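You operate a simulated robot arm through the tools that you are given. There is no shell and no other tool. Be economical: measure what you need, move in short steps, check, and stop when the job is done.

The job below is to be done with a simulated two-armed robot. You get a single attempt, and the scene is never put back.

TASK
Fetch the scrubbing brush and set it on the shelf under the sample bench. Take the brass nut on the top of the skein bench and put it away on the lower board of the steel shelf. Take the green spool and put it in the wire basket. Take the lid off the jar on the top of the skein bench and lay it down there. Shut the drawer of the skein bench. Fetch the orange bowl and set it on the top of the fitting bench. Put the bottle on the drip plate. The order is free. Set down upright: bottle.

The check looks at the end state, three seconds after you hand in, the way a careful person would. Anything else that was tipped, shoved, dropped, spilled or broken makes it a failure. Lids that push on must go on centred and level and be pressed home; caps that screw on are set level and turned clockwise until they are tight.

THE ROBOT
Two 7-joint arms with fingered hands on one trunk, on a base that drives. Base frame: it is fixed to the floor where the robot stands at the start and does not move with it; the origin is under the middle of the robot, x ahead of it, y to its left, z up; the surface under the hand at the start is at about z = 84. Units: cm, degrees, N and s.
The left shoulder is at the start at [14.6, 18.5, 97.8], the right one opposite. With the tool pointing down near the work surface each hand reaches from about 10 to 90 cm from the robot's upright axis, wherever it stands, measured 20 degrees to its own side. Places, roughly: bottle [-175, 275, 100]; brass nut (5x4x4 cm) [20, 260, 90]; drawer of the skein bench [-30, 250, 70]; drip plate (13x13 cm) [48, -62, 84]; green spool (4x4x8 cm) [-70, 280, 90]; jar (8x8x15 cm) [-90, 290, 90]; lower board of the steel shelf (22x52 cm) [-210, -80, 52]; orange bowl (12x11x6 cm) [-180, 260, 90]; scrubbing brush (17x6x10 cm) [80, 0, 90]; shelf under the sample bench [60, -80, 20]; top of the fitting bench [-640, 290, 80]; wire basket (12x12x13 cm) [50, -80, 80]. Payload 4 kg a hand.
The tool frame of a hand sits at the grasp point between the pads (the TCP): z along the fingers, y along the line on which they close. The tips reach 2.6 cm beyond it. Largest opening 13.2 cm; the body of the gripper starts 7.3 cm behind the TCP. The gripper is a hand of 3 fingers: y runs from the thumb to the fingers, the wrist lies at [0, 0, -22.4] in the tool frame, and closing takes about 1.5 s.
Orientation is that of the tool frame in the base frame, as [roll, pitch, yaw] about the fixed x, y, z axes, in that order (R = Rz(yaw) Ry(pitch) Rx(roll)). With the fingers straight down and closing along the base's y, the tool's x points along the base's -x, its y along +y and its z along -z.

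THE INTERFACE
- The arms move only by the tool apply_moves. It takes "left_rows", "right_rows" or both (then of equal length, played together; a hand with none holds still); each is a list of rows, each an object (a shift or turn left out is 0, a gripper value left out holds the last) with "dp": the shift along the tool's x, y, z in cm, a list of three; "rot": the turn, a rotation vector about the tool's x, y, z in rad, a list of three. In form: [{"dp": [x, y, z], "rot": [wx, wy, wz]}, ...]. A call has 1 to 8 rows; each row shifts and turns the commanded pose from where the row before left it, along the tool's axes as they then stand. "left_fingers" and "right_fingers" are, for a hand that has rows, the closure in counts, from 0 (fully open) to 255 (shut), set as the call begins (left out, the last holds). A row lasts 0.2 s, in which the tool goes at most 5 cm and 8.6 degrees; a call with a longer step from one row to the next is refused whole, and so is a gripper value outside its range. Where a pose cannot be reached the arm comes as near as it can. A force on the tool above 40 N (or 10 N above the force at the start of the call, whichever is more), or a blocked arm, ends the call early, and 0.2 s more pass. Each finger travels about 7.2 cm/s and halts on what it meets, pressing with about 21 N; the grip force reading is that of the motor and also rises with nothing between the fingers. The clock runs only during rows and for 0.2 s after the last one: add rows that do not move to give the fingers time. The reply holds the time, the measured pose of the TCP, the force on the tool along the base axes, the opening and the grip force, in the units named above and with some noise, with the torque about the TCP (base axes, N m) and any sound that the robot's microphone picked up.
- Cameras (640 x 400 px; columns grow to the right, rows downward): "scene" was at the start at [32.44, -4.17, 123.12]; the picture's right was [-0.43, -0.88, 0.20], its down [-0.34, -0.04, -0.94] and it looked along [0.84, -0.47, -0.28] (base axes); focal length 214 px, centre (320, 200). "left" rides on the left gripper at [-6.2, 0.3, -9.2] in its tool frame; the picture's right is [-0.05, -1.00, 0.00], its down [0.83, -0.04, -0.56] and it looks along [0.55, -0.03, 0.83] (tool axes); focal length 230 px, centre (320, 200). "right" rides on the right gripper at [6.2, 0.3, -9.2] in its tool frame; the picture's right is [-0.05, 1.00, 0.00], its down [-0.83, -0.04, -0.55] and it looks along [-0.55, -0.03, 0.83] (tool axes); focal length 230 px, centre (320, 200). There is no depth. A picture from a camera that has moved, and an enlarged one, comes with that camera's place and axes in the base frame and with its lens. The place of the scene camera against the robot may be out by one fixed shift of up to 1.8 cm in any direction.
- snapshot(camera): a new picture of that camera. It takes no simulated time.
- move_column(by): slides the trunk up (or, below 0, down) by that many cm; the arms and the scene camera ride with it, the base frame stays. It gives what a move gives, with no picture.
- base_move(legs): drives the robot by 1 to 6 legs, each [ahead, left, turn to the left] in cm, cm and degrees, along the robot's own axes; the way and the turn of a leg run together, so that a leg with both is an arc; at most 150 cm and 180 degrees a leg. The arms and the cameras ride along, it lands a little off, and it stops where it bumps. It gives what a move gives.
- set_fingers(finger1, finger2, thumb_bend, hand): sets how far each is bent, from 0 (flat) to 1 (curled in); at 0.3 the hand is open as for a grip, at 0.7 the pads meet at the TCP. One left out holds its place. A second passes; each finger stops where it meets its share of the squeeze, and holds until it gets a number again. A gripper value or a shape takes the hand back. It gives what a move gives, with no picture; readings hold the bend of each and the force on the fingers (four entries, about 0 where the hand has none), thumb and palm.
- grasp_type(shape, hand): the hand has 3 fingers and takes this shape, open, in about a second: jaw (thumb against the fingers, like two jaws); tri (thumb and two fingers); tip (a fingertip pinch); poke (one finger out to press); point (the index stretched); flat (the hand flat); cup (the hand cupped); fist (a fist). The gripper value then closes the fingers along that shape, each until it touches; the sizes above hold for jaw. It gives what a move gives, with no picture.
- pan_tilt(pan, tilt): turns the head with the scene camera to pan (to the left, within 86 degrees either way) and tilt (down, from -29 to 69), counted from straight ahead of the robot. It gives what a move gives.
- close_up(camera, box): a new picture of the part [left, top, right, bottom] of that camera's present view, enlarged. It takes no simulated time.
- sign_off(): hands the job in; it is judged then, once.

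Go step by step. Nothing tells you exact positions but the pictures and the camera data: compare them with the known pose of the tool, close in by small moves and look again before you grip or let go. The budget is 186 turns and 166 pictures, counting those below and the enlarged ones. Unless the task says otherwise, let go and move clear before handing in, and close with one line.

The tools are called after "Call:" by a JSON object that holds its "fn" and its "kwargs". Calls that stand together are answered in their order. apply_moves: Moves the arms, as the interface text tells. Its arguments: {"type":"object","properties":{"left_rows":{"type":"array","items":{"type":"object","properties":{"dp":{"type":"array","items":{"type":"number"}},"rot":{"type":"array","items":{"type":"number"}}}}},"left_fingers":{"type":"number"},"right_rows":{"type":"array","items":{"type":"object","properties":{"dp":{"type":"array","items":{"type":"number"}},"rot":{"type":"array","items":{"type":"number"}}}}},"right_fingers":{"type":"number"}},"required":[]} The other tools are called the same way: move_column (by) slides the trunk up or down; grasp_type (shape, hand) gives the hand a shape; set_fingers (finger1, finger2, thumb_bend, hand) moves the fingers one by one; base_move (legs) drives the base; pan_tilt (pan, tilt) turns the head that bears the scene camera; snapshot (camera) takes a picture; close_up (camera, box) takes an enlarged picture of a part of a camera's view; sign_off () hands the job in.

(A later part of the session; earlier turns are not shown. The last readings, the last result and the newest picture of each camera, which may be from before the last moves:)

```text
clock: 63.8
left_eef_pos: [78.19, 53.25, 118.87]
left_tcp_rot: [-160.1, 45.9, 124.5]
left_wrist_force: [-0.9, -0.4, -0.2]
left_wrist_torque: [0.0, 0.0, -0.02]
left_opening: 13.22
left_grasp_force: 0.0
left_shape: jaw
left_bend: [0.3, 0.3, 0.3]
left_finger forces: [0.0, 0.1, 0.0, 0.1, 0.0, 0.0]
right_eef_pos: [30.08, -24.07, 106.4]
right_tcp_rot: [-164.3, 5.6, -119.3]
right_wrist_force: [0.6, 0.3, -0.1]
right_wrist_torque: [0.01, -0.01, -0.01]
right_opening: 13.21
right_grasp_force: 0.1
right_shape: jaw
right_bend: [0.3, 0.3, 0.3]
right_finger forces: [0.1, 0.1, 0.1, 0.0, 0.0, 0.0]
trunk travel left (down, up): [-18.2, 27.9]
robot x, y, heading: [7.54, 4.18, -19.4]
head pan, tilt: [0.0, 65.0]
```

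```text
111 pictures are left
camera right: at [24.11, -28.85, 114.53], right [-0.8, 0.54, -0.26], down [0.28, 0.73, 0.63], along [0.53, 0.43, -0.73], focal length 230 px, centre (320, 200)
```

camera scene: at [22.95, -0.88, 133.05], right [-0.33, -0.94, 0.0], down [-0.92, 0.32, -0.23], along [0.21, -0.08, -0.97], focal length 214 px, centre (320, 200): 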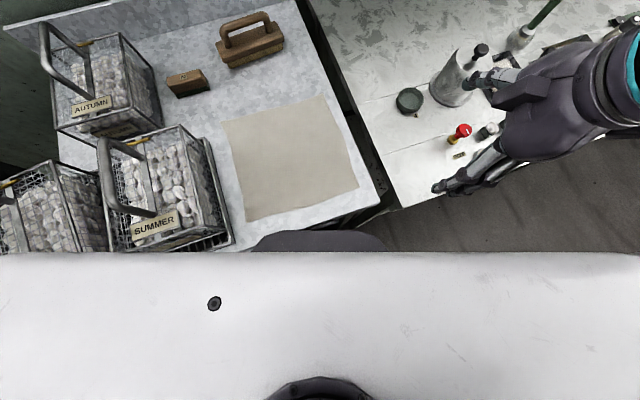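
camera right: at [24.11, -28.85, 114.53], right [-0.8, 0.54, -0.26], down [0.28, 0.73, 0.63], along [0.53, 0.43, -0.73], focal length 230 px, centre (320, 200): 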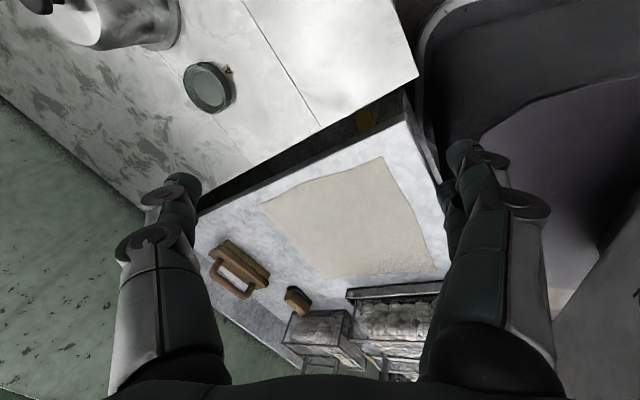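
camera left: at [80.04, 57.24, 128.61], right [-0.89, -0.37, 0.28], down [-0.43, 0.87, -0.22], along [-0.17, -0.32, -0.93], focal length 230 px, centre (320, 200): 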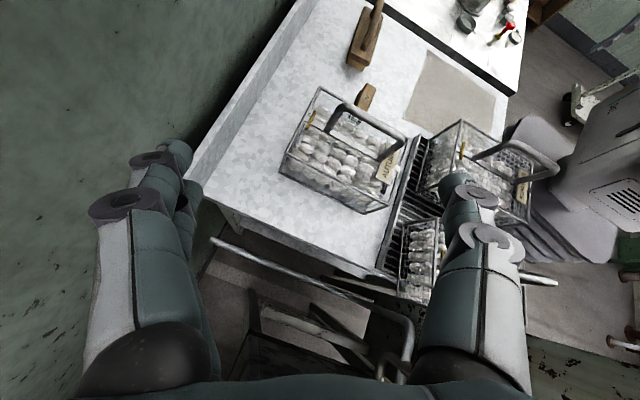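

Base seems fine; free the left arm by bringing its hand up and toward the robot's centre.

Call:
{"fn": "apply_moves", "kwargs": {"left_rows": [{"dp": [-3.0, -1.64, 2.3]}, {"dp": [-3.0, -1.64, 2.3]}, {"dp": [-3.0, -1.64, 2.3]}, {"dp": [-3.0, -1.64, 2.3]}, {"dp": [-3.0, -1.64, 2.3]}, {"dp": [-3.0, -1.64, 2.3]}]}}

Call:
{"fn": "pan_tilt", "kwargs": {"pan": 55, "tilt": 45}}

Call:
{"fn": "snapshot", "kwargs": {"camera": "scene"}}

```text
clock: 65.2
left_eef_pos: [77.87, 29.11, 124.75]
left_tcp_rot: [-159.8, 45.7, 124.9]
left_wrist_force: [0.6, 0.5, -0.6]
left_wrist_torque: [0.0, -0.01, -0.01]
left_opening: 13.18
left_grasp_force: 0.0
left_shape: jaw
left_bend: [0.3, 0.3, 0.3]
left_finger forces: [0.1, 0.0, 0.0, 0.0, 0.2, 0.0]
right_eef_pos: [29.9, -24.53, 106.25]
right_tcp_rot: [-164.4, 5.6, -119.3]
right_wrist_force: [-0.6, -0.2, 0.2]
right_wrist_torque: [0.0, 0.04, -0.04]
right_opening: 13.19
right_grasp_force: 0.0
right_shape: jaw
right_bend: [0.3, 0.3, 0.3]
right_finger forces: [0.0, 0.0, 0.0, 0.1, 0.0, 0.1]
trunk travel left (down, up): [-18.2, 27.9]
robot x, y, heading: [6.77, 3.84, -19.6]
head pan, tilt: [0.0, 65.0]
```

```text
clock: 66.5
left_eef_pos: [77.83, 29.24, 125.17]
left_tcp_rot: [-159.9, 45.7, 124.5]
left_wrist_force: [0.9, 0.8, -0.6]
left_wrist_torque: [0.0, -0.04, 0.02]
left_opening: 13.21
left_grasp_force: 0.1
left_shape: jaw
left_bend: [0.3, 0.3, 0.3]
left_finger forces: [0.0, 0.0, 0.1, 0.0, 0.0, 0.1]
right_eef_pos: [29.93, -24.3, 106.37]
right_tcp_rot: [-164.4, 5.8, -119.5]
right_wrist_force: [-0.1, 0.4, 0.0]
right_wrist_torque: [-0.01, 0.0, 0.01]
right_opening: 13.19
right_grasp_force: 0.1
right_shape: jaw
right_bend: [0.3, 0.3, 0.3]
right_finger forces: [0.0, 0.0, 0.0, 0.0, 0.0, 0.0]
trunk travel left (down, up): [-18.2, 27.9]
robot x, y, heading: [6.89, 4.17, -19.6]
head pan, tilt: [55.0, 45.0]
```

```text
110 pictures are left
camera scene: at [24.25, 5.39, 135.75], right [0.56, -0.81, -0.17], down [-0.71, -0.36, -0.61], along [0.43, 0.46, -0.78], focal length 214 px, centre (320, 200)
```

scene: 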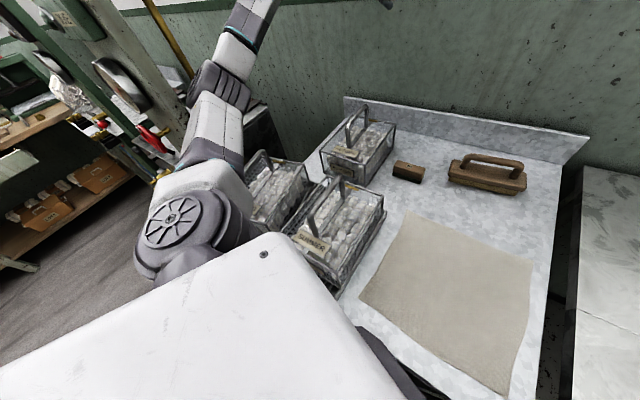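

Call:
{"fn": "base_move", "kwargs": {"legs": [[-25, -9, 0]]}}

Call:
{"fn": "snapshot", "kwargs": {"camera": "scene"}}

```text
clock: 67.8
left_eef_pos: [70.97, 20.11, 124.93]
left_tcp_rot: [-160.1, 45.9, 111.4]
left_wrist_force: [1.1, -0.1, -0.8]
left_wrist_torque: [0.0, 0.03, 0.0]
left_opening: 13.19
left_grasp_force: 0.1
left_shape: jaw
left_bend: [0.3, 0.3, 0.3]
left_finger forces: [0.0, 0.1, 0.0, 0.0, 0.1, 0.0]
right_eef_pos: [13.01, -21.31, 106.43]
right_tcp_rot: [-164.2, 5.5, -131.4]
right_wrist_force: [-0.2, -0.1, -0.2]
right_wrist_torque: [0.02, -0.01, 0.01]
right_opening: 13.2
right_grasp_force: 0.0
right_shape: jaw
right_bend: [0.3, 0.3, 0.3]
right_finger forces: [0.1, 0.0, 0.0, 0.0, 0.0, 0.0]
trunk travel left (down, up): [-18.2, 27.9]
robot x, y, heading: [-3.16, 11.05, -32.0]
head pan, tilt: [55.0, 45.0]
stopped in leg 1: the robot was blocked; the commanded pose is now the measured one
```

```text
109 pictures are left
camera scene: at [13.81, 9.17, 135.77], right [0.38, -0.91, -0.17], down [-0.77, -0.21, -0.61], along [0.52, 0.36, -0.78], focal length 214 px, centre (320, 200)
```

scene: 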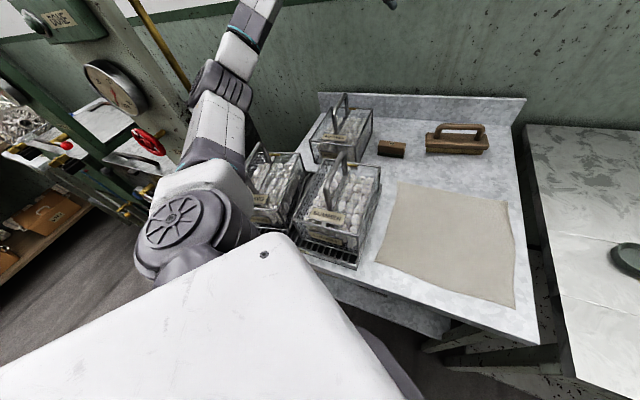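

Partly free. Now move away from the machine: back-right in the world frame.

Call:
{"fn": "base_move", "kwargs": {"legs": [[-6, -20, 0]]}}

Call:
{"fn": "snapshot", "kwargs": {"camera": "scene"}}

```text
clock: 68.7
left_eef_pos: [69.67, 18.61, 125.21]
left_tcp_rot: [-160.5, 45.8, 110.8]
left_wrist_force: [0.4, -0.7, -0.9]
left_wrist_torque: [-0.02, 0.0, 0.04]
left_opening: 13.19
left_grasp_force: 0.1
left_shape: jaw
left_bend: [0.3, 0.3, 0.3]
left_finger forces: [0.0, 0.0, 0.0, 0.0, 0.1, 0.1]
right_eef_pos: [11.51, -22.44, 106.59]
right_tcp_rot: [-164.0, 5.8, -131.6]
right_wrist_force: [0.6, -0.9, 0.8]
right_wrist_torque: [0.01, -0.04, 0.02]
right_opening: 13.18
right_grasp_force: 0.0
right_shape: jaw
right_bend: [0.3, 0.3, 0.3]
right_finger forces: [0.1, 0.0, 0.0, 0.0, 0.1, 0.0]
trunk travel left (down, up): [-18.2, 27.9]
robot x, y, heading: [-4.53, 9.74, -31.9]
head pan, tilt: [55.0, 45.0]
stopped in leg 1: the robot was blocked; the commanded pose is now the measured one
```

```text
108 pictures are left
camera scene: at [12.24, 7.93, 135.85], right [0.38, -0.91, -0.17], down [-0.76, -0.21, -0.61], along [0.52, 0.36, -0.77], focal length 214 px, centre (320, 200)
```

scene: 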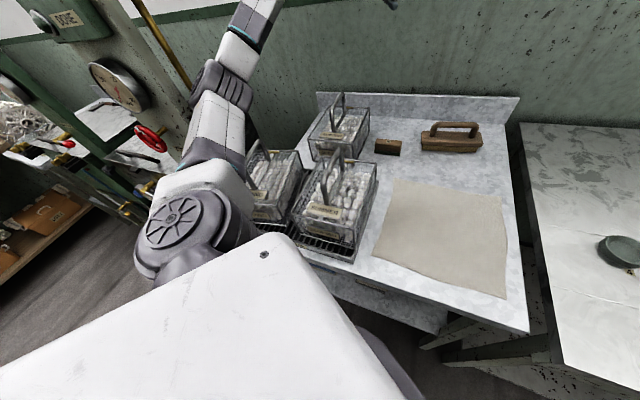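

The right side now bumps the sample bench. Go straight back in -x.

Call:
{"fn": "base_move", "kwargs": {"legs": [[-20, -10, 0]]}}

Call:
{"fn": "snapshot", "kwargs": {"camera": "scene"}}

```text
clock: 70.4
left_eef_pos: [46.73, 21.19, 125.45]
left_tcp_rot: [-160.5, 46.0, 110.8]
left_wrist_force: [-0.4, 0.6, -1.1]
left_wrist_torque: [0.01, 0.01, 0.02]
left_opening: 13.2
left_grasp_force: 0.1
left_shape: jaw
left_bend: [0.3, 0.3, 0.3]
left_finger forces: [0.0, 0.0, 0.0, 0.0, 0.0, 0.0]
right_eef_pos: [-11.23, -19.89, 106.61]
right_tcp_rot: [-164.0, 5.9, -131.6]
right_wrist_force: [-0.6, 0.3, 0.2]
right_wrist_torque: [0.0, 0.0, 0.0]
right_opening: 13.2
right_grasp_force: 0.1
right_shape: jaw
right_bend: [0.3, 0.3, 0.3]
right_finger forces: [0.1, 0.1, 0.0, 0.0, 0.0, 0.0]
trunk travel left (down, up): [-18.2, 27.9]
robot x, y, heading: [-26.81, 12.39, -32.2]
head pan, tilt: [55.0, 45.0]
```

```text
107 pictures are left
camera scene: at [-10.57, 10.41, 135.87], right [0.38, -0.91, -0.16], down [-0.76, -0.21, -0.61], along [0.52, 0.35, -0.77], focal length 214 px, centre (320, 200)
```

scene: 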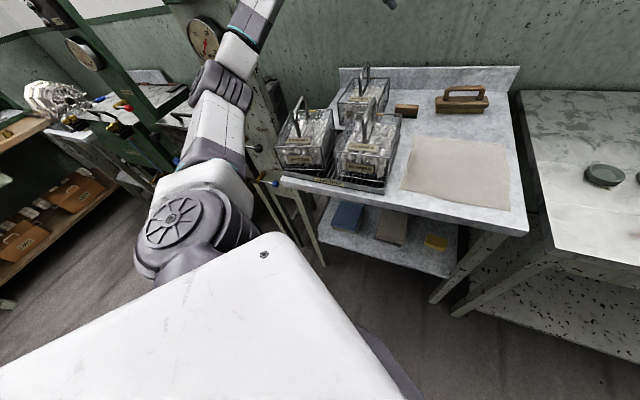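

Free. Back further and inspect the baskets and machine.

Call:
{"fn": "base_move", "kwargs": {"legs": [[-35, -15, 32]]}}

Call:
{"fn": "pan_tilt", "kwargs": {"pan": 30, "tilt": 15}}

Call:
{"fn": "close_up", "kwargs": {"camera": "scene", "box": [240, 80, 560, 300]}}

Call:
{"fn": "snapshot", "kwargs": {"camera": "left"}}

```text
clock: 72.8
left_eef_pos: [-5.6, 53.57, 125.43]
left_tcp_rot: [-160.5, 46.0, 142.5]
left_wrist_force: [0.4, -0.1, -1.2]
left_wrist_torque: [-0.02, -0.02, 0.01]
left_opening: 13.21
left_grasp_force: 0.1
left_shape: jaw
left_bend: [0.3, 0.3, 0.3]
left_finger forces: [0.0, 0.0, 0.1, 0.1, 0.1, 0.0]
right_eef_pos: [-33.38, -11.89, 106.61]
right_tcp_rot: [-163.9, 5.8, -100.1]
right_wrist_force: [-0.5, 0.1, -0.5]
right_wrist_torque: [-0.03, 0.0, -0.03]
right_opening: 13.21
right_grasp_force: 0.0
right_shape: jaw
right_bend: [0.3, 0.3, 0.3]
right_finger forces: [0.1, 0.0, 0.0, 0.0, 0.0, 0.1]
trunk travel left (down, up): [-18.2, 27.9]
robot x, y, heading: [-63.57, 7.42, -0.3]
head pan, tilt: [55.0, 45.0]
```

```text
clock: 73.7
left_eef_pos: [-5.73, 53.58, 125.37]
left_tcp_rot: [-160.4, 46.0, 142.7]
left_wrist_force: [-0.2, -0.5, -1.2]
left_wrist_torque: [0.02, -0.01, -0.03]
left_opening: 13.19
left_grasp_force: 0.1
left_shape: jaw
left_bend: [0.3, 0.3, 0.3]
left_finger forces: [0.0, 0.0, 0.1, 0.1, 0.1, 0.0]
right_eef_pos: [-33.38, -12.0, 106.59]
right_tcp_rot: [-164.0, 5.9, -100.0]
right_wrist_force: [-0.5, 0.4, -0.4]
right_wrist_torque: [-0.02, 0.01, 0.04]
right_opening: 13.22
right_grasp_force: 0.1
right_shape: jaw
right_bend: [0.3, 0.3, 0.3]
right_finger forces: [0.0, 0.1, 0.0, 0.0, 0.0, 0.0]
trunk travel left (down, up): [-18.2, 27.9]
robot x, y, heading: [-63.34, 7.52, -0.4]
head pan, tilt: [30.0, 15.0]
```

```text
1.82 times, centred on (400, 190) of scene
camera zoom: at [-44.41, 12.06, 139.78], right [0.49, -0.87, -0.1], down [-0.41, -0.13, -0.9], along [0.77, 0.48, -0.42], focal length 390 px, centre (174, 218)
```

zoom: 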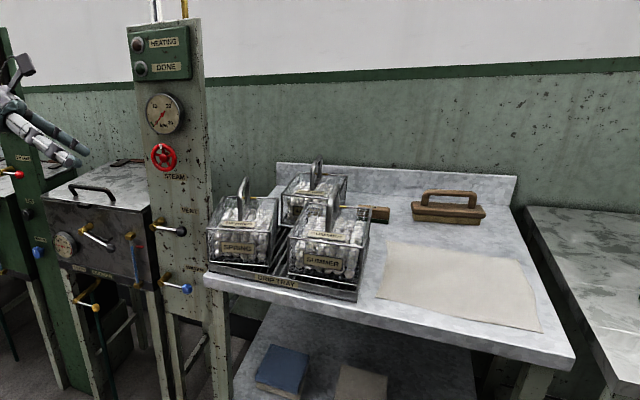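

```text
105 pictures are left
camera left: at [-5.02, 57.39, 135.77], right [-0.73, -0.62, 0.27], down [-0.68, 0.7, -0.22], along [-0.05, -0.35, -0.94], focal length 230 px, centre (320, 200)
```

left: 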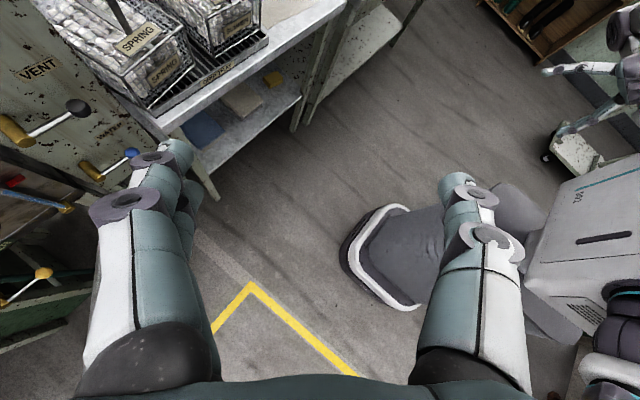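

The baskets still stand square on the drip tray, essentially as before. In free space I'll restore both hands: left upright and tucked, right pre-oriented (yaw for the bar, 40° tilt).

Call:
{"fn": "apply_moves", "kwargs": {"left_rows": [{"rot": [-0.0717, 0.0831, -0.0934]}, {"rot": [-0.0717, 0.0831, -0.0934]}, {"rot": [-0.0717, 0.0831, -0.0934]}, {"rot": [-0.0717, 0.0831, -0.0934]}, {"rot": [-0.0717, 0.0831, -0.0934]}, {"rot": [-0.0717, 0.0831, -0.0934]}, {"rot": [-0.0717, 0.0831, -0.0934]}, {"rot": [-0.0717, 0.0831, -0.0934]}], "right_rows": [{"rot": [-0.063, -0.104, -0.028]}, {"rot": [-0.063, -0.104, -0.028]}, {"rot": [-0.063, -0.104, -0.028]}, {"rot": [-0.063, -0.104, -0.028]}, {"rot": [-0.063, -0.104, -0.028]}, {"rot": [-0.063, -0.104, -0.028]}, {"dp": [0, 0, 0]}, {"dp": [0, 0, 0]}]}}

Call:
{"fn": "apply_moves", "kwargs": {"left_rows": [{"dp": [3.1, -3, -0.6]}, {"dp": [3.1, -3, -0.6]}, {"dp": [3.1, -3, -0.6]}, {"dp": [3.1, -3, -0.6]}, {"dp": [3.1, -3, -0.6]}, {"dp": [3.1, -3, -0.6]}, {"dp": [3.1, -3, -0.6]}, {"dp": [3.1, -3, -0.6]}], "right_rows": [{"dp": [-3, 0, -3.57]}, {"dp": [-3, 0, -3.57]}, {"dp": [-3, 0, -3.57]}, {"dp": [0, 0, 0]}, {"dp": [0, 0, 0]}, {"dp": [0, 0, 0]}, {"dp": [0, 0, 0]}, {"dp": [0, 0, 0]}]}}

Call:
{"fn": "pan_tilt", "kwargs": {"pan": 10, "tilt": 20}}

Call:
{"fn": "snapshot", "kwargs": {"camera": "scene"}}

```text
clock: 75.5
left_eef_pos: [-5.65, 53.48, 125.58]
left_tcp_rot: [179.9, 0.0, -179.8]
left_wrist_force: [-0.3, -0.2, -0.5]
left_wrist_torque: [-0.03, 0.0, 0.02]
left_opening: 13.22
left_grasp_force: 0.1
left_shape: jaw
left_bend: [0.3, 0.3, 0.3]
left_finger forces: [0.1, 0.0, 0.0, 0.1, 0.0, 0.0]
right_eef_pos: [-33.3, -12.29, 107.05]
right_tcp_rot: [180.0, 40.1, -84.5]
right_wrist_force: [0.3, -0.6, 0.9]
right_wrist_torque: [-0.01, 0.0, 0.02]
right_opening: 13.21
right_grasp_force: 0.1
right_shape: jaw
right_bend: [0.3, 0.3, 0.3]
right_finger forces: [0.0, 0.1, 0.0, 0.0, 0.0, 0.1]
right hand out of reach, approached as far as the arm can: row 1
trunk travel left (down, up): [-18.2, 27.9]
robot x, y, heading: [-63.65, 7.45, -0.3]
head pan, tilt: [30.0, 15.0]
```

```text
clock: 77.3
left_eef_pos: [-30.41, 29.52, 130.33]
left_tcp_rot: [179.9, 0.1, -180.0]
left_wrist_force: [0.3, -0.5, -0.4]
left_wrist_torque: [0.02, 0.0, -0.01]
left_opening: 13.16
left_grasp_force: 0.0
left_shape: jaw
left_bend: [0.3, 0.3, 0.3]
left_finger forces: [0.0, 0.0, 0.0, 0.0, 0.0, 0.0]
right_eef_pos: [-33.45, -12.25, 121.42]
right_tcp_rot: [-180.0, 40.0, -84.5]
right_wrist_force: [0.0, -0.9, 0.7]
right_wrist_torque: [-0.02, 0.01, 0.02]
right_opening: 13.22
right_grasp_force: 0.1
right_shape: jaw
right_bend: [0.3, 0.3, 0.3]
right_finger forces: [0.1, 0.0, 0.1, 0.0, 0.1, 0.0]
trunk travel left (down, up): [-18.2, 27.9]
robot x, y, heading: [-63.47, 7.62, -0.4]
head pan, tilt: [30.0, 15.0]
```

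```text
clock: 78.1
left_eef_pos: [-30.29, 29.64, 130.31]
left_tcp_rot: [-180.0, 0.1, 180.0]
left_wrist_force: [0.2, -0.6, -0.3]
left_wrist_torque: [0.02, 0.01, 0.02]
left_opening: 13.21
left_grasp_force: 0.2
left_shape: jaw
left_bend: [0.3, 0.3, 0.3]
left_finger forces: [0.1, 0.0, 0.1, 0.0, 0.1, 0.0]
right_eef_pos: [-33.57, -12.03, 121.36]
right_tcp_rot: [180.0, 40.0, -84.5]
right_wrist_force: [-0.8, 0.5, -0.1]
right_wrist_torque: [0.02, 0.0, -0.03]
right_opening: 13.19
right_grasp_force: 0.0
right_shape: jaw
right_bend: [0.3, 0.3, 0.3]
right_finger forces: [0.0, 0.0, 0.0, 0.0, 0.0, 0.0]
trunk travel left (down, up): [-18.2, 27.9]
robot x, y, heading: [-63.54, 7.24, -0.3]
head pan, tilt: [10.0, 20.0]
```

```text
104 pictures are left
camera scene: at [-43.55, 8.99, 138.79], right [0.17, -0.99, -0.03], down [-0.52, -0.06, -0.85], along [0.84, 0.16, -0.52], focal length 214 px, centre (320, 200)
```

scene: 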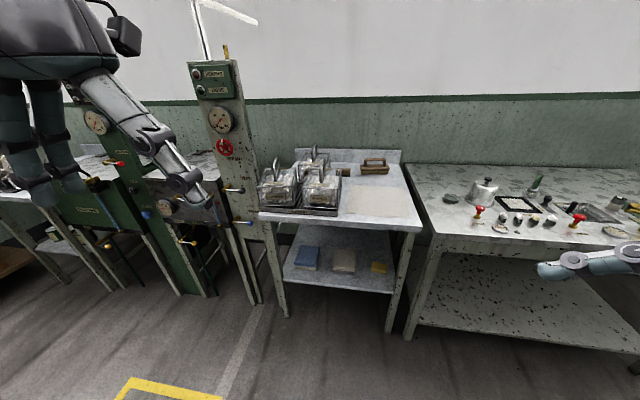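

Table spans y −18..50, front x≈30. Drive to about (1,-3) with the arms tucked.

Call:
{"fn": "base_move", "kwargs": {"legs": [[40, -10, 0], [23, 0, 0]]}}

Call:
{"fn": "snapshot", "kwargs": {"camera": "scene"}}

Call:
{"fn": "snapshot", "kwargs": {"camera": "right"}}

```text
clock: 82.0
left_eef_pos: [33.08, 19.21, 130.33]
left_tcp_rot: [179.9, 0.1, -179.9]
left_wrist_force: [0.7, 0.0, -0.5]
left_wrist_torque: [0.03, 0.0, 0.0]
left_opening: 13.22
left_grasp_force: 0.1
left_shape: jaw
left_bend: [0.3, 0.3, 0.3]
left_finger forces: [0.1, 0.0, 0.0, 0.1, 0.1, 0.0]
right_eef_pos: [30.13, -22.57, 121.38]
right_tcp_rot: [-179.9, 40.0, -84.3]
right_wrist_force: [0.2, 0.2, -1.0]
right_wrist_torque: [-0.03, 0.0, 0.0]
right_opening: 13.19
right_grasp_force: 0.1
right_shape: jaw
right_bend: [0.3, 0.3, 0.3]
right_finger forces: [0.2, 0.0, 0.0, 0.1, 0.0, 0.0]
trunk travel left (down, up): [-18.2, 27.9]
robot x, y, heading: [0.11, -2.98, -0.4]
head pan, tilt: [10.0, 20.0]
```

```text
103 pictures are left
camera scene: at [20.05, -1.44, 138.8], right [0.17, -0.99, -0.03], down [-0.52, -0.06, -0.85], along [0.84, 0.16, -0.52], focal length 214 px, centre (320, 200)
```

scene: 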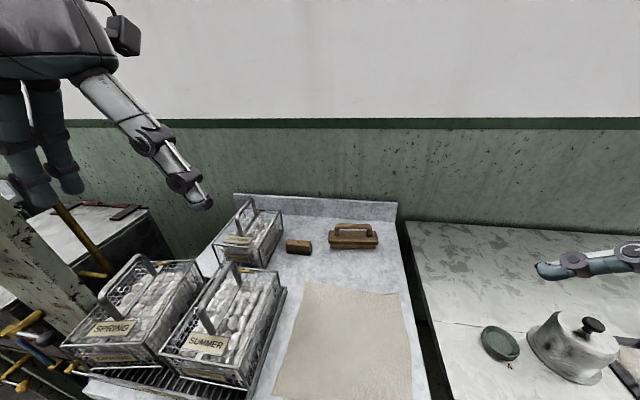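

```text
102 pictures are left
camera right: at [30.76, -33.21, 124.43], right [-1.0, -0.06, 0.03], down [0.02, 0.28, 0.96], along [-0.06, 0.96, -0.28], focal length 230 px, centre (320, 200)
```

right: 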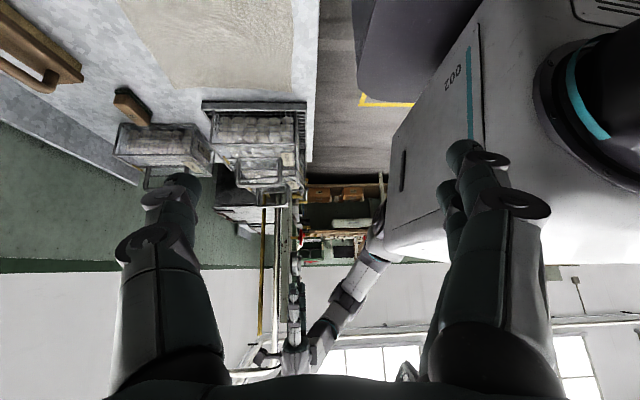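

Now move the right hand toward the hover over the brush, in two stages.

Call:
{"fn": "apply_moves", "kwargs": {"right_rows": [{"dp": [0.48, -4.15, 1.5]}, {"dp": [0.48, -4.15, 1.5]}, {"dp": [0.48, -4.15, 1.5]}, {"dp": [0.48, -4.15, 1.5]}, {"dp": [0.48, -4.15, 1.5]}, {"dp": [0.48, -4.15, 1.5]}, {"dp": [0.48, -4.15, 1.5]}, {"dp": [0.48, -4.15, 1.5]}]}}

Call:
{"fn": "pan_tilt", "kwargs": {"pan": -20, "tilt": 30}}

Call:
{"fn": "snapshot", "kwargs": {"camera": "scene"}}

```text
clock: 83.8
left_eef_pos: [33.32, 19.18, 130.19]
left_tcp_rot: [179.9, 0.0, -179.9]
left_wrist_force: [0.4, 0.0, -0.6]
left_wrist_torque: [0.0, 0.01, -0.01]
left_opening: 13.24
left_grasp_force: 0.0
left_shape: jaw
left_bend: [0.3, 0.3, 0.3]
left_finger forces: [0.1, 0.1, 0.0, 0.0, 0.0, 0.0]
right_eef_pos: [62.76, -14.62, 109.42]
right_tcp_rot: [179.9, 40.0, -84.5]
right_wrist_force: [0.4, 0.5, 0.4]
right_wrist_torque: [0.01, -0.01, 0.03]
right_opening: 13.18
right_grasp_force: 0.1
right_shape: jaw
right_bend: [0.3, 0.3, 0.3]
right_finger forces: [0.0, 0.1, 0.1, 0.0, 0.0, 0.0]
trunk travel left (down, up): [-18.2, 27.9]
robot x, y, heading: [0.21, -3.29, -0.3]
head pan, tilt: [10.0, 20.0]
```

```text
clock: 84.8
left_eef_pos: [33.26, 19.15, 130.39]
left_tcp_rot: [-180.0, 0.1, -179.9]
left_wrist_force: [0.0, 0.5, -0.3]
left_wrist_torque: [0.02, -0.04, -0.01]
left_opening: 13.22
left_grasp_force: 0.1
left_shape: jaw
left_bend: [0.3, 0.3, 0.3]
left_finger forces: [0.0, 0.0, 0.0, 0.0, 0.0, 0.0]
right_eef_pos: [62.65, -14.7, 109.73]
right_tcp_rot: [180.0, 40.0, -84.4]
right_wrist_force: [-0.1, 1.0, 0.4]
right_wrist_torque: [-0.02, 0.0, 0.0]
right_opening: 13.2
right_grasp_force: 0.1
right_shape: jaw
right_bend: [0.3, 0.3, 0.3]
right_finger forces: [0.0, 0.0, 0.0, 0.0, 0.0, 0.1]
trunk travel left (down, up): [-18.2, 27.9]
robot x, y, heading: [0.13, -3.26, -0.4]
head pan, tilt: [-20.0, 30.0]
```

```text
101 pictures are left
camera scene: at [19.09, -6.12, 137.34], right [-0.34, -0.94, 0.07], down [-0.63, 0.17, -0.76], along [0.7, -0.3, -0.65], focal length 214 px, centre (320, 200)
```

scene: 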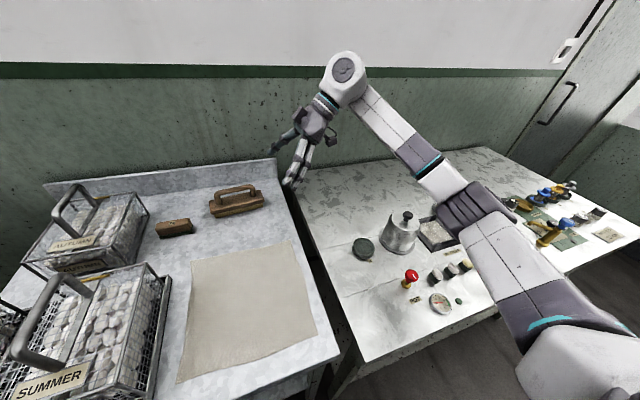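

Elbow is about z≈109 above the pot (knob ≈97). I'll raise the trunk 5 cm for margin and continue to the hover.

Call:
{"fn": "move_column", "kwargs": {"by": 5}}

Call:
{"fn": "apply_moves", "kwargs": {"right_rows": [{"dp": [1.1, -4.0, 2.5]}, {"dp": [1.1, -4.0, 2.5]}, {"dp": [1.1, -4.0, 2.5]}, {"dp": [1.1, -3.6, 2.5]}, {"dp": [0, 0, 2.3]}, {"dp": [0, 0, 0]}]}}

Call:
{"fn": "snapshot", "kwargs": {"camera": "scene"}}

Call:
{"fn": "snapshot", "kwargs": {"camera": "right"}}

```text
clock: 85.7
left_eef_pos: [33.38, 19.18, 135.2]
left_tcp_rot: [-180.0, 0.0, -179.9]
left_wrist_force: [0.4, -0.5, 1.2]
left_wrist_torque: [-0.02, 0.02, 0.0]
left_opening: 13.23
left_grasp_force: 0.1
left_shape: jaw
left_bend: [0.3, 0.3, 0.3]
left_finger forces: [0.0, 0.0, 0.1, 0.1, 0.1, 0.0]
right_eef_pos: [62.85, -14.65, 114.51]
right_tcp_rot: [179.8, 40.0, -84.6]
right_wrist_force: [0.2, -0.3, -0.7]
right_wrist_torque: [-0.02, 0.02, 0.01]
right_opening: 13.21
right_grasp_force: 0.1
right_shape: jaw
right_bend: [0.3, 0.3, 0.3]
right_finger forces: [0.0, 0.0, 0.0, 0.1, 0.0, 0.0]
trunk travel left (down, up): [-23.2, 22.9]
robot x, y, heading: [0.28, -2.65, -0.1]
head pan, tilt: [-20.0, 30.0]
```

```text
clock: 87.1
left_eef_pos: [33.14, 19.28, 135.32]
left_tcp_rot: [179.9, 0.1, -179.8]
left_wrist_force: [-1.1, 0.1, 0.5]
left_wrist_torque: [-0.01, 0.03, -0.02]
left_opening: 13.23
left_grasp_force: 0.0
left_shape: jaw
left_bend: [0.3, 0.3, 0.3]
left_finger forces: [0.0, 0.1, 0.0, 0.0, 0.1, 0.0]
right_eef_pos: [75.1, -9.47, 104.32]
right_tcp_rot: [-180.0, 39.9, -84.4]
right_wrist_force: [-0.2, 0.6, 0.0]
right_wrist_torque: [-0.04, 0.0, -0.01]
right_opening: 13.2
right_grasp_force: 0.0
right_shape: jaw
right_bend: [0.3, 0.3, 0.3]
right_finger forces: [0.0, 0.0, 0.0, 0.1, 0.1, 0.0]
right hand out of reach, approached as far as the arm can: row 4
trunk travel left (down, up): [-23.2, 22.9]
robot x, y, heading: [0.13, -2.96, 0.2]
head pan, tilt: [-20.0, 30.0]
```

```text
100 pictures are left
camera scene: at [15.55, -6.04, 143.59], right [-0.34, -0.94, 0.05], down [-0.58, 0.17, -0.79], along [0.74, -0.3, -0.61], focal length 214 px, centre (320, 200)
```

scene: 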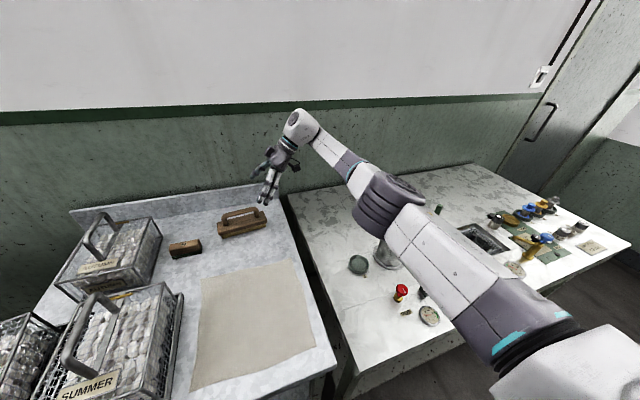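

```text
99 pictures are left
camera right: at [75.62, -20.05, 107.46], right [-1.0, -0.06, 0.03], down [0.02, 0.28, 0.96], along [-0.06, 0.96, -0.28], focal length 230 px, centre (320, 200)
```

right: 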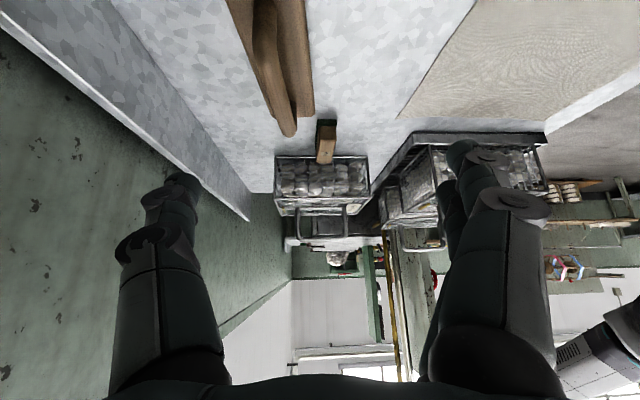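

Just at reach limit. Nudge the base ahead 3 cm.

Call:
{"fn": "base_move", "kwargs": {"legs": [[3.5, 1, 0]]}}

Call:
{"fn": "apply_moves", "kwargs": {"right_rows": [{"dp": [0, 0, 0]}]}}

```text
clock: 88.2
left_eef_pos: [37.29, 20.36, 135.02]
left_tcp_rot: [-180.0, -0.3, -180.0]
left_wrist_force: [0.6, -1.0, 0.0]
left_wrist_torque: [-0.03, 0.08, -0.01]
left_opening: 13.18
left_grasp_force: 0.0
left_shape: jaw
left_bend: [0.3, 0.3, 0.3]
left_finger forces: [0.0, 0.0, 0.0, 0.0, 0.0, 0.1]
right_eef_pos: [78.87, -8.57, 103.82]
right_tcp_rot: [179.6, 39.9, -84.8]
right_wrist_force: [0.5, -1.0, -0.4]
right_wrist_torque: [0.03, 0.05, 0.0]
right_opening: 13.21
right_grasp_force: 0.0
right_shape: jaw
right_bend: [0.3, 0.3, 0.3]
right_finger forces: [0.0, 0.0, 0.0, 0.1, 0.0, 0.1]
trunk travel left (down, up): [-23.2, 22.9]
robot x, y, heading: [3.65, -1.79, -0.3]
head pan, tilt: [-20.0, 30.0]
stopped in leg 1: the robot was blocked; the commanded pose is now the measured one
```

```text
clock: 88.6
left_eef_pos: [36.61, 20.14, 135.29]
left_tcp_rot: [-180.0, 0.0, 179.9]
left_wrist_force: [-0.3, -0.5, 0.2]
left_wrist_torque: [-0.03, 0.02, -0.01]
left_opening: 13.19
left_grasp_force: 0.1
left_shape: jaw
left_bend: [0.3, 0.3, 0.3]
left_finger forces: [0.0, 0.1, 0.1, 0.0, 0.0, 0.0]
right_eef_pos: [78.23, -8.67, 104.47]
right_tcp_rot: [180.0, 40.1, -84.6]
right_wrist_force: [0.9, -0.3, -0.3]
right_wrist_torque: [-0.02, -0.02, 0.03]
right_opening: 13.21
right_grasp_force: 0.0
right_shape: jaw
right_bend: [0.3, 0.3, 0.3]
right_finger forces: [0.1, 0.2, 0.0, 0.0, 0.0, 0.0]
trunk travel left (down, up): [-23.2, 22.9]
robot x, y, heading: [3.28, -2.03, -0.1]
head pan, tilt: [-20.0, 30.0]
```

Touching but there. Approach along the tool axis 8 cm, then look.

Call:
{"fn": "apply_moves", "kwargs": {"right_rows": [{"dp": [0.9, -0.3, 2.5]}, {"dp": [0.9, -0.3, 2.5]}, {"dp": [0, 0, 3]}, {"dp": [0, 0, 0]}]}}

Call:
{"fn": "snapshot", "kwargs": {"camera": "right"}}

Call:
{"fn": "close_up", "kwargs": {"camera": "scene", "box": [160, 100, 480, 300]}}

```text
clock: 89.6
left_eef_pos: [36.85, 20.02, 135.34]
left_tcp_rot: [179.9, -0.2, -180.0]
left_wrist_force: [0.5, -0.4, -0.5]
left_wrist_torque: [-0.01, 0.04, 0.01]
left_opening: 13.19
left_grasp_force: 0.1
left_shape: jaw
left_bend: [0.3, 0.3, 0.3]
left_finger forces: [0.0, 0.0, 0.0, 0.0, 0.0, 0.0]
right_eef_pos: [78.57, -5.01, 97.02]
right_tcp_rot: [-179.9, 40.2, -84.6]
right_wrist_force: [0.7, 0.3, -0.7]
right_wrist_torque: [0.02, 0.02, 0.0]
right_opening: 13.2
right_grasp_force: 0.1
right_shape: jaw
right_bend: [0.3, 0.3, 0.3]
right_finger forces: [0.0, 0.1, 0.0, 0.0, 0.0, 0.0]
right hand out of reach, approached as far as the arm can: row 2
trunk travel left (down, up): [-23.2, 22.9]
robot x, y, heading: [3.13, -1.75, -0.3]
head pan, tilt: [-20.0, 30.0]
```

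```text
98 pictures are left
camera right: at [79.2, -15.65, 100.14], right [-1.0, -0.05, 0.03], down [0.02, 0.28, 0.96], along [-0.06, 0.96, -0.28], focal length 230 px, centre (320, 200)
```

right: 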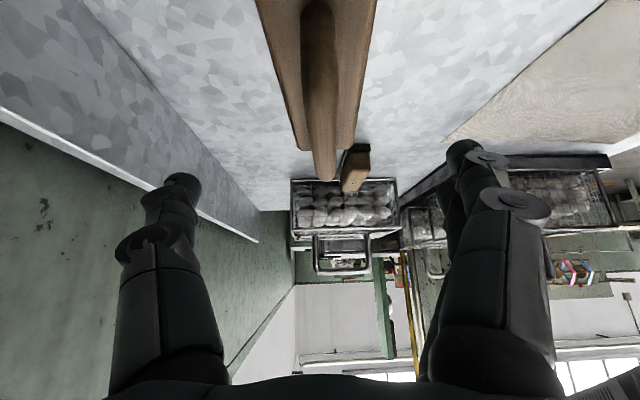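

```text
2.00 times, centred on (320, 200) of scene
camera zoom: at [19.03, -5.26, 143.56], right [-0.34, -0.94, 0.05], down [-0.58, 0.18, -0.79], along [0.74, -0.3, -0.61], focal length 429 px, centre (320, 200)
```

zoom: 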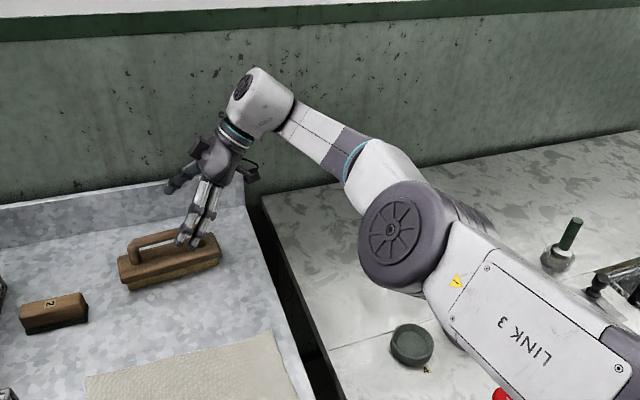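

Well aligned. Advance the last 6 cm and close.

Call:
{"fn": "apply_moves", "kwargs": {"right_rows": [{"dp": [0, 0, 2.2]}, {"dp": [0, 0, 2]}, {"dp": [0, 0, 2]}, {"dp": [0, 0, 0]}]}}

Call:
{"fn": "snapshot", "kwargs": {"camera": "right"}}

Call:
{"fn": "close_up", "kwargs": {"camera": "scene", "box": [180, 160, 320, 250]}}

```text
clock: 90.6
left_eef_pos: [36.69, 20.16, 135.17]
left_tcp_rot: [180.0, -0.1, 180.0]
left_wrist_force: [-0.3, -0.1, 0.8]
left_wrist_torque: [0.02, 0.02, 0.03]
left_opening: 13.2
left_grasp_force: 0.0
left_shape: jaw
left_bend: [0.3, 0.3, 0.3]
left_finger forces: [0.1, 0.1, 0.0, 0.1, 0.0, 0.0]
right_eef_pos: [77.29, -1.1, 92.49]
right_tcp_rot: [-179.9, 39.9, -84.5]
right_wrist_force: [0.6, 1.0, 0.0]
right_wrist_torque: [-0.01, 0.01, -0.01]
right_opening: 13.22
right_grasp_force: 0.0
right_shape: jaw
right_bend: [0.3, 0.3, 0.3]
right_finger forces: [0.1, 0.0, 0.0, 0.1, 0.0, 0.0]
right hand out of reach, approached as far as the arm can: row 1, 3
trunk travel left (down, up): [-23.2, 22.9]
robot x, y, heading: [3.68, -2.23, -0.1]
head pan, tilt: [-20.0, 30.0]
```

```text
96 pictures are left
camera right: at [77.88, -11.73, 95.62], right [-1.0, -0.05, 0.03], down [0.02, 0.28, 0.96], along [-0.06, 0.96, -0.28], focal length 230 px, centre (320, 200)
```

right: 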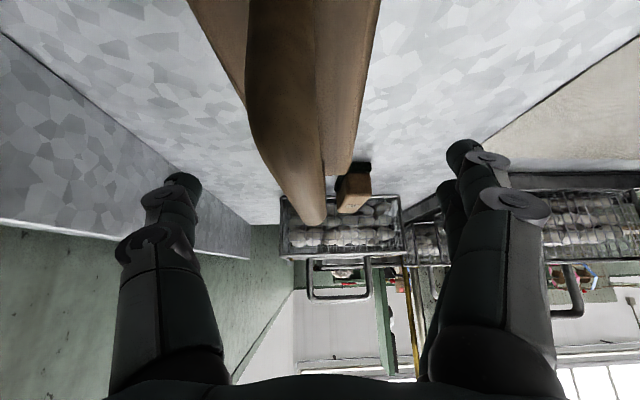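

```text
4.44 times, centred on (250, 205) of scene
camera zoom: at [18.93, -5.16, 143.59], right [-0.34, -0.94, 0.05], down [-0.58, 0.17, -0.79], along [0.74, -0.3, -0.61], focal length 953 px, centre (631, 178)
```

zoom: 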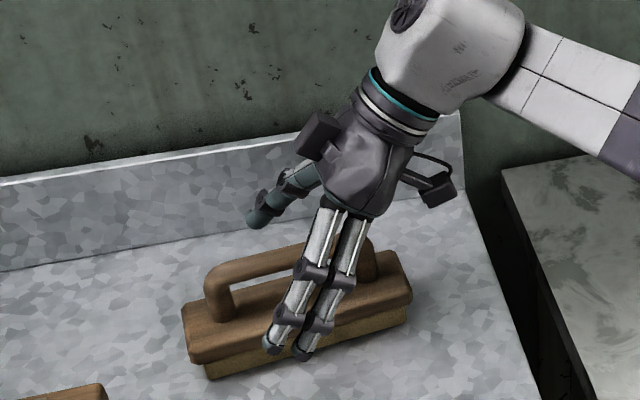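

Bar is between the jaws. Close.

Call:
{"fn": "apply_moves", "kwargs": {"right_fingers": 255, "right_rows": [{"dp": [0, 0, 0]}, {"dp": [0, 0, 0]}, {"dp": [0, 0, 0]}, {"dp": [0, 0, 0]}, {"dp": [0, 0, 0]}, {"dp": [0, 0, 0]}, {"dp": [0, 0, 0]}, {"dp": [0, 0, 0]}]}}

Call:
{"fn": "close_up", "kwargs": {"camera": "scene", "box": [180, 160, 320, 250]}}

```text
clock: 92.4
left_eef_pos: [36.69, 20.07, 135.33]
left_tcp_rot: [-180.0, -0.1, 180.0]
left_wrist_force: [-0.9, 0.0, -0.1]
left_wrist_torque: [-0.03, -0.03, -0.02]
left_opening: 13.21
left_grasp_force: 0.1
left_shape: jaw
left_bend: [0.3, 0.3, 0.3]
left_finger forces: [0.0, 0.0, 0.0, 0.0, 0.2, 0.0]
right_eef_pos: [77.28, -1.06, 92.49]
right_tcp_rot: [-179.9, 39.9, -84.5]
right_wrist_force: [0.2, -0.1, -1.3]
right_wrist_torque: [-0.02, -0.02, 0.03]
right_opening: 0.21
right_grasp_force: 20.7
right_shape: jaw
right_bend: [0.64, 0.71, 0.71]
right_finger forces: [7.1, 9.0, 0.1, 0.0, 15.6, 0.0]
trunk travel left (down, up): [-23.2, 22.9]
robot x, y, heading: [3.43, -2.04, -0.4]
head pan, tilt: [-20.0, 30.0]
```

```text
4.44 times, centred on (250, 205) of scene
camera zoom: at [18.96, -5.14, 143.58], right [-0.34, -0.94, 0.05], down [-0.58, 0.17, -0.79], along [0.74, -0.3, -0.61], focal length 953 px, centre (631, 178)
```

zoom: 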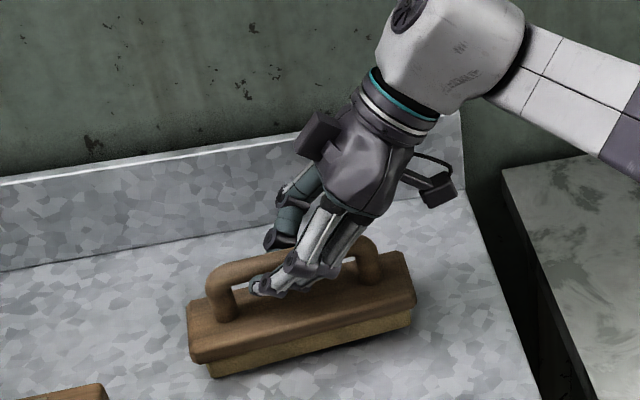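

The pads met below the bar, so the bar sits about 1.5 cm higher. Reopen, raise 1.6 cm, regrip.

Call:
{"fn": "apply_moves", "kwargs": {"right_fingers": 0, "right_rows": [{"dp": [0, 0, 0]}, {"dp": [0, 0, 0]}, {"dp": [0, 0, 0]}, {"dp": [0, 0, 0]}, {"dp": [0, 0, 0]}, {"dp": [0, 0, 0]}, {"dp": [-1.03, -0.7, -1.23]}, {"dp": [0, 0, 0]}]}}

Call:
{"fn": "apply_moves", "kwargs": {"right_fingers": 255, "right_rows": [{"dp": [0, 0, 0]}, {"dp": [0, 0, 0]}, {"dp": [0, 0, 0]}, {"dp": [0, 0, 0]}, {"dp": [0, 0, 0]}, {"dp": [0, 0, 0]}, {"dp": [0, 0, 0]}, {"dp": [0, 0, 0]}]}}

Call:
{"fn": "close_up", "kwargs": {"camera": "scene", "box": [180, 160, 320, 250]}}

```text
clock: 94.2
left_eef_pos: [36.7, 20.08, 135.28]
left_tcp_rot: [179.9, 0.1, -180.0]
left_wrist_force: [-0.6, 0.0, 0.6]
left_wrist_torque: [-0.01, -0.01, -0.03]
left_opening: 13.2
left_grasp_force: 0.0
left_shape: jaw
left_bend: [0.3, 0.3, 0.3]
left_finger forces: [0.1, 0.1, 0.0, 0.0, 0.0, 0.0]
right_eef_pos: [77.61, -0.93, 94.17]
right_tcp_rot: [179.9, 40.0, -84.6]
right_wrist_force: [0.6, 0.2, 0.0]
right_wrist_torque: [0.0, 0.0, 0.0]
right_opening: 13.18
right_grasp_force: 0.2
right_shape: jaw
right_bend: [0.3, 0.3, 0.3]
right_finger forces: [0.0, 0.0, 0.1, 0.0, 0.0, 0.0]
right hand out of reach, approached as far as the arm can: row 7
trunk travel left (down, up): [-23.2, 22.9]
robot x, y, heading: [3.36, -2.04, -0.3]
head pan, tilt: [-20.0, 30.0]
```

```text
clock: 96.0
left_eef_pos: [36.7, 20.2, 135.38]
left_tcp_rot: [180.0, 0.0, 180.0]
left_wrist_force: [0.0, -0.3, 0.7]
left_wrist_torque: [0.0, 0.02, 0.02]
left_opening: 13.22
left_grasp_force: 0.0
left_shape: jaw
left_bend: [0.3, 0.3, 0.3]
left_finger forces: [0.0, 0.0, 0.1, 0.1, 0.0, 0.0]
right_eef_pos: [77.65, -0.75, 94.32]
right_tcp_rot: [-179.9, 40.0, -84.5]
right_wrist_force: [-1.5, 0.6, 2.4]
right_wrist_torque: [0.12, 0.09, 0.01]
right_opening: 0.67
right_grasp_force: 21.3
right_shape: jaw
right_bend: [0.72, 0.7, 0.7]
right_finger forces: [8.9, 9.9, 0.1, 0.0, 14.7, 0.0]
trunk travel left (down, up): [-23.2, 22.9]
robot x, y, heading: [3.11, -2.03, -0.1]
head pan, tilt: [-20.0, 30.0]
```

```text
4.44 times, centred on (250, 205) of scene
camera zoom: at [18.87, -5.13, 143.59], right [-0.34, -0.94, 0.05], down [-0.58, 0.17, -0.79], along [0.74, -0.3, -0.61], focal length 953 px, centre (631, 178)
```

zoom: 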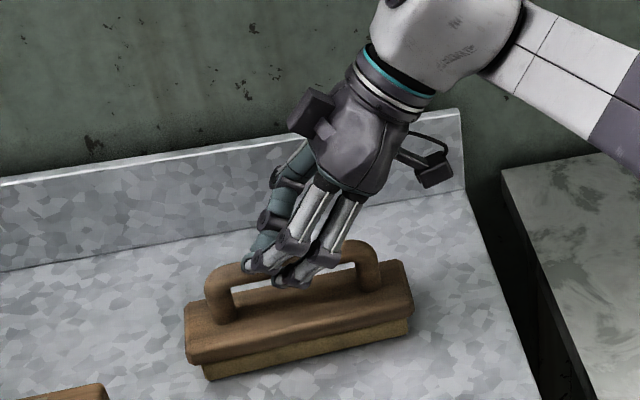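

The fingers hook under and pinch the bar — secure against dropping. Lift 15 cm and look.

Call:
{"fn": "apply_moves", "kwargs": {"right_rows": [{"dp": [-1.2, 0, -1.5]}, {"dp": [-1.9, 0, -2.3]}, {"dp": [-2.5, 0, -3]}, {"dp": [-2.5, 0, -3]}, {"dp": [-2.0, 0, -2.4]}, {"dp": [0, 0, 0]}]}}

Call:
{"fn": "snapshot", "kwargs": {"camera": "scene"}}

```text
clock: 97.4
left_eef_pos: [36.77, 20.04, 135.22]
left_tcp_rot: [180.0, 0.0, -180.0]
left_wrist_force: [0.3, 0.5, 1.2]
left_wrist_torque: [0.03, 0.03, 0.02]
left_opening: 13.2
left_grasp_force: 0.0
left_shape: jaw
left_bend: [0.3, 0.3, 0.3]
left_finger forces: [0.1, 0.0, 0.1, 0.0, 0.0, 0.1]
right_eef_pos: [77.7, -1.18, 110.11]
right_tcp_rot: [-180.0, 40.0, -84.5]
right_wrist_force: [-0.2, 0.7, -0.2]
right_wrist_torque: [0.0, -0.01, 0.02]
right_opening: 0.29
right_grasp_force: 21.3
right_shape: jaw
right_bend: [0.74, 0.72, 0.74]
right_finger forces: [0.0, 0.0, 0.1, 0.1, 0.0, 0.0]
trunk travel left (down, up): [-23.2, 22.9]
robot x, y, heading: [3.1, -2.25, -0.5]
head pan, tilt: [-20.0, 30.0]
```

```text
92 pictures are left
camera scene: at [18.97, -5.2, 143.57], right [-0.34, -0.94, 0.05], down [-0.58, 0.17, -0.79], along [0.74, -0.3, -0.61], focal length 214 px, centre (320, 200)
```

scene: 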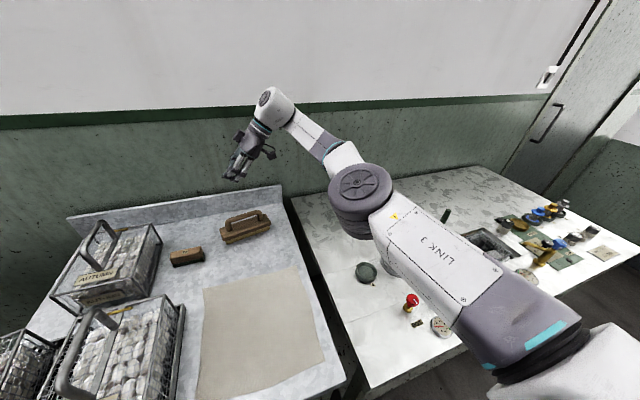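

It slipped off the top. The bar centre must be near z≈93.2. Reopen and come down again.

Call:
{"fn": "apply_moves", "kwargs": {"right_fingers": 0, "right_rows": [{"dp": [0, 0, 0]}, {"dp": [0, 0, 0]}, {"dp": [0, 0, 0]}, {"dp": [0, 0, 0]}, {"dp": [0, 0, 0]}, {"dp": [0, 0, 0]}, {"dp": [0, 0, 0]}, {"dp": [0, 0, 0]}]}}

Call:
{"fn": "apply_moves", "kwargs": {"right_rows": [{"dp": [2.4, 0, 2.85]}, {"dp": [2.4, 0, 2.85]}, {"dp": [2.4, 0, 2.85]}, {"dp": [1.6, 0, 1.9]}, {"dp": [0, 0, 0]}]}}

Call:
{"fn": "snapshot", "kwargs": {"camera": "right"}}

Call:
{"fn": "close_up", "kwargs": {"camera": "scene", "box": [180, 160, 320, 250]}}

```text
clock: 99.2
left_eef_pos: [36.59, 20.15, 135.3]
left_tcp_rot: [180.0, -0.1, 180.0]
left_wrist_force: [0.0, -1.0, -0.2]
left_wrist_torque: [0.01, 0.0, 0.0]
left_opening: 13.21
left_grasp_force: 0.1
left_shape: jaw
left_bend: [0.3, 0.3, 0.3]
left_finger forces: [0.0, 0.1, 0.0, 0.0, 0.0, 0.0]
right_eef_pos: [77.46, -1.07, 110.16]
right_tcp_rot: [-180.0, 40.0, -84.5]
right_wrist_force: [1.2, -0.2, -0.3]
right_wrist_torque: [0.03, -0.01, 0.0]
right_opening: 13.17
right_grasp_force: 0.1
right_shape: jaw
right_bend: [0.3, 0.3, 0.3]
right_finger forces: [0.1, 0.0, 0.0, 0.0, 0.0, 0.1]
trunk travel left (down, up): [-23.2, 22.9]
robot x, y, heading: [3.1, -2.1, -0.2]
head pan, tilt: [-20.0, 30.0]
```

```text
clock: 100.4
left_eef_pos: [36.67, 20.1, 135.31]
left_tcp_rot: [-179.9, 0.1, 180.0]
left_wrist_force: [0.2, -0.4, 0.1]
left_wrist_torque: [0.02, 0.01, -0.02]
left_opening: 13.2
left_grasp_force: 0.1
left_shape: jaw
left_bend: [0.3, 0.3, 0.3]
left_finger forces: [0.1, 0.1, 0.1, 0.1, 0.1, 0.0]
right_eef_pos: [77.69, -1.12, 96.42]
right_tcp_rot: [-180.0, 40.0, -84.5]
right_wrist_force: [-0.5, -0.3, -0.4]
right_wrist_torque: [0.0, -0.01, -0.02]
right_opening: 13.2
right_grasp_force: 0.0
right_shape: jaw
right_bend: [0.3, 0.3, 0.3]
right_finger forces: [0.1, 0.0, 0.0, 0.0, 0.1, 0.0]
trunk travel left (down, up): [-23.2, 22.9]
robot x, y, heading: [3.19, -2.32, -0.3]
head pan, tilt: [-20.0, 30.0]
```

```text
91 pictures are left
camera right: at [78.13, -11.75, 99.54], right [-1.0, -0.05, 0.03], down [0.02, 0.28, 0.96], along [-0.06, 0.96, -0.28], focal length 230 px, centre (320, 200)
```

right: 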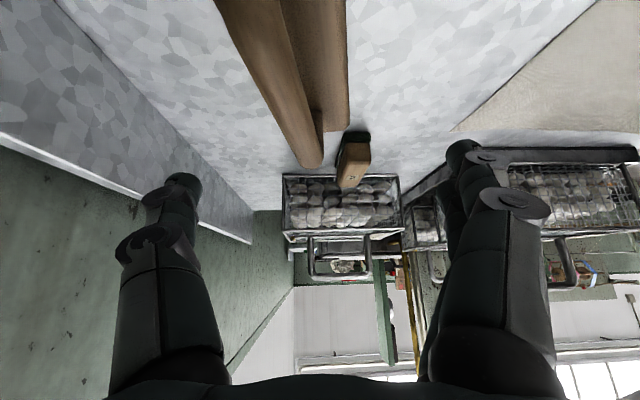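

```text
4.44 times, centred on (250, 205) of scene
camera zoom: at [18.89, -5.16, 143.59], right [-0.34, -0.94, 0.05], down [-0.58, 0.17, -0.79], along [0.74, -0.3, -0.61], focal length 953 px, centre (631, 178)
```

zoom: 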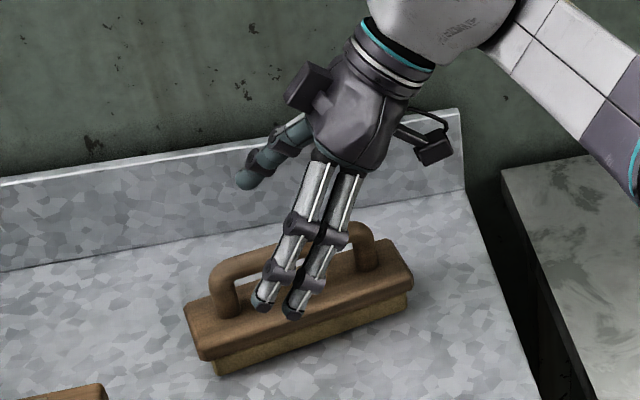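

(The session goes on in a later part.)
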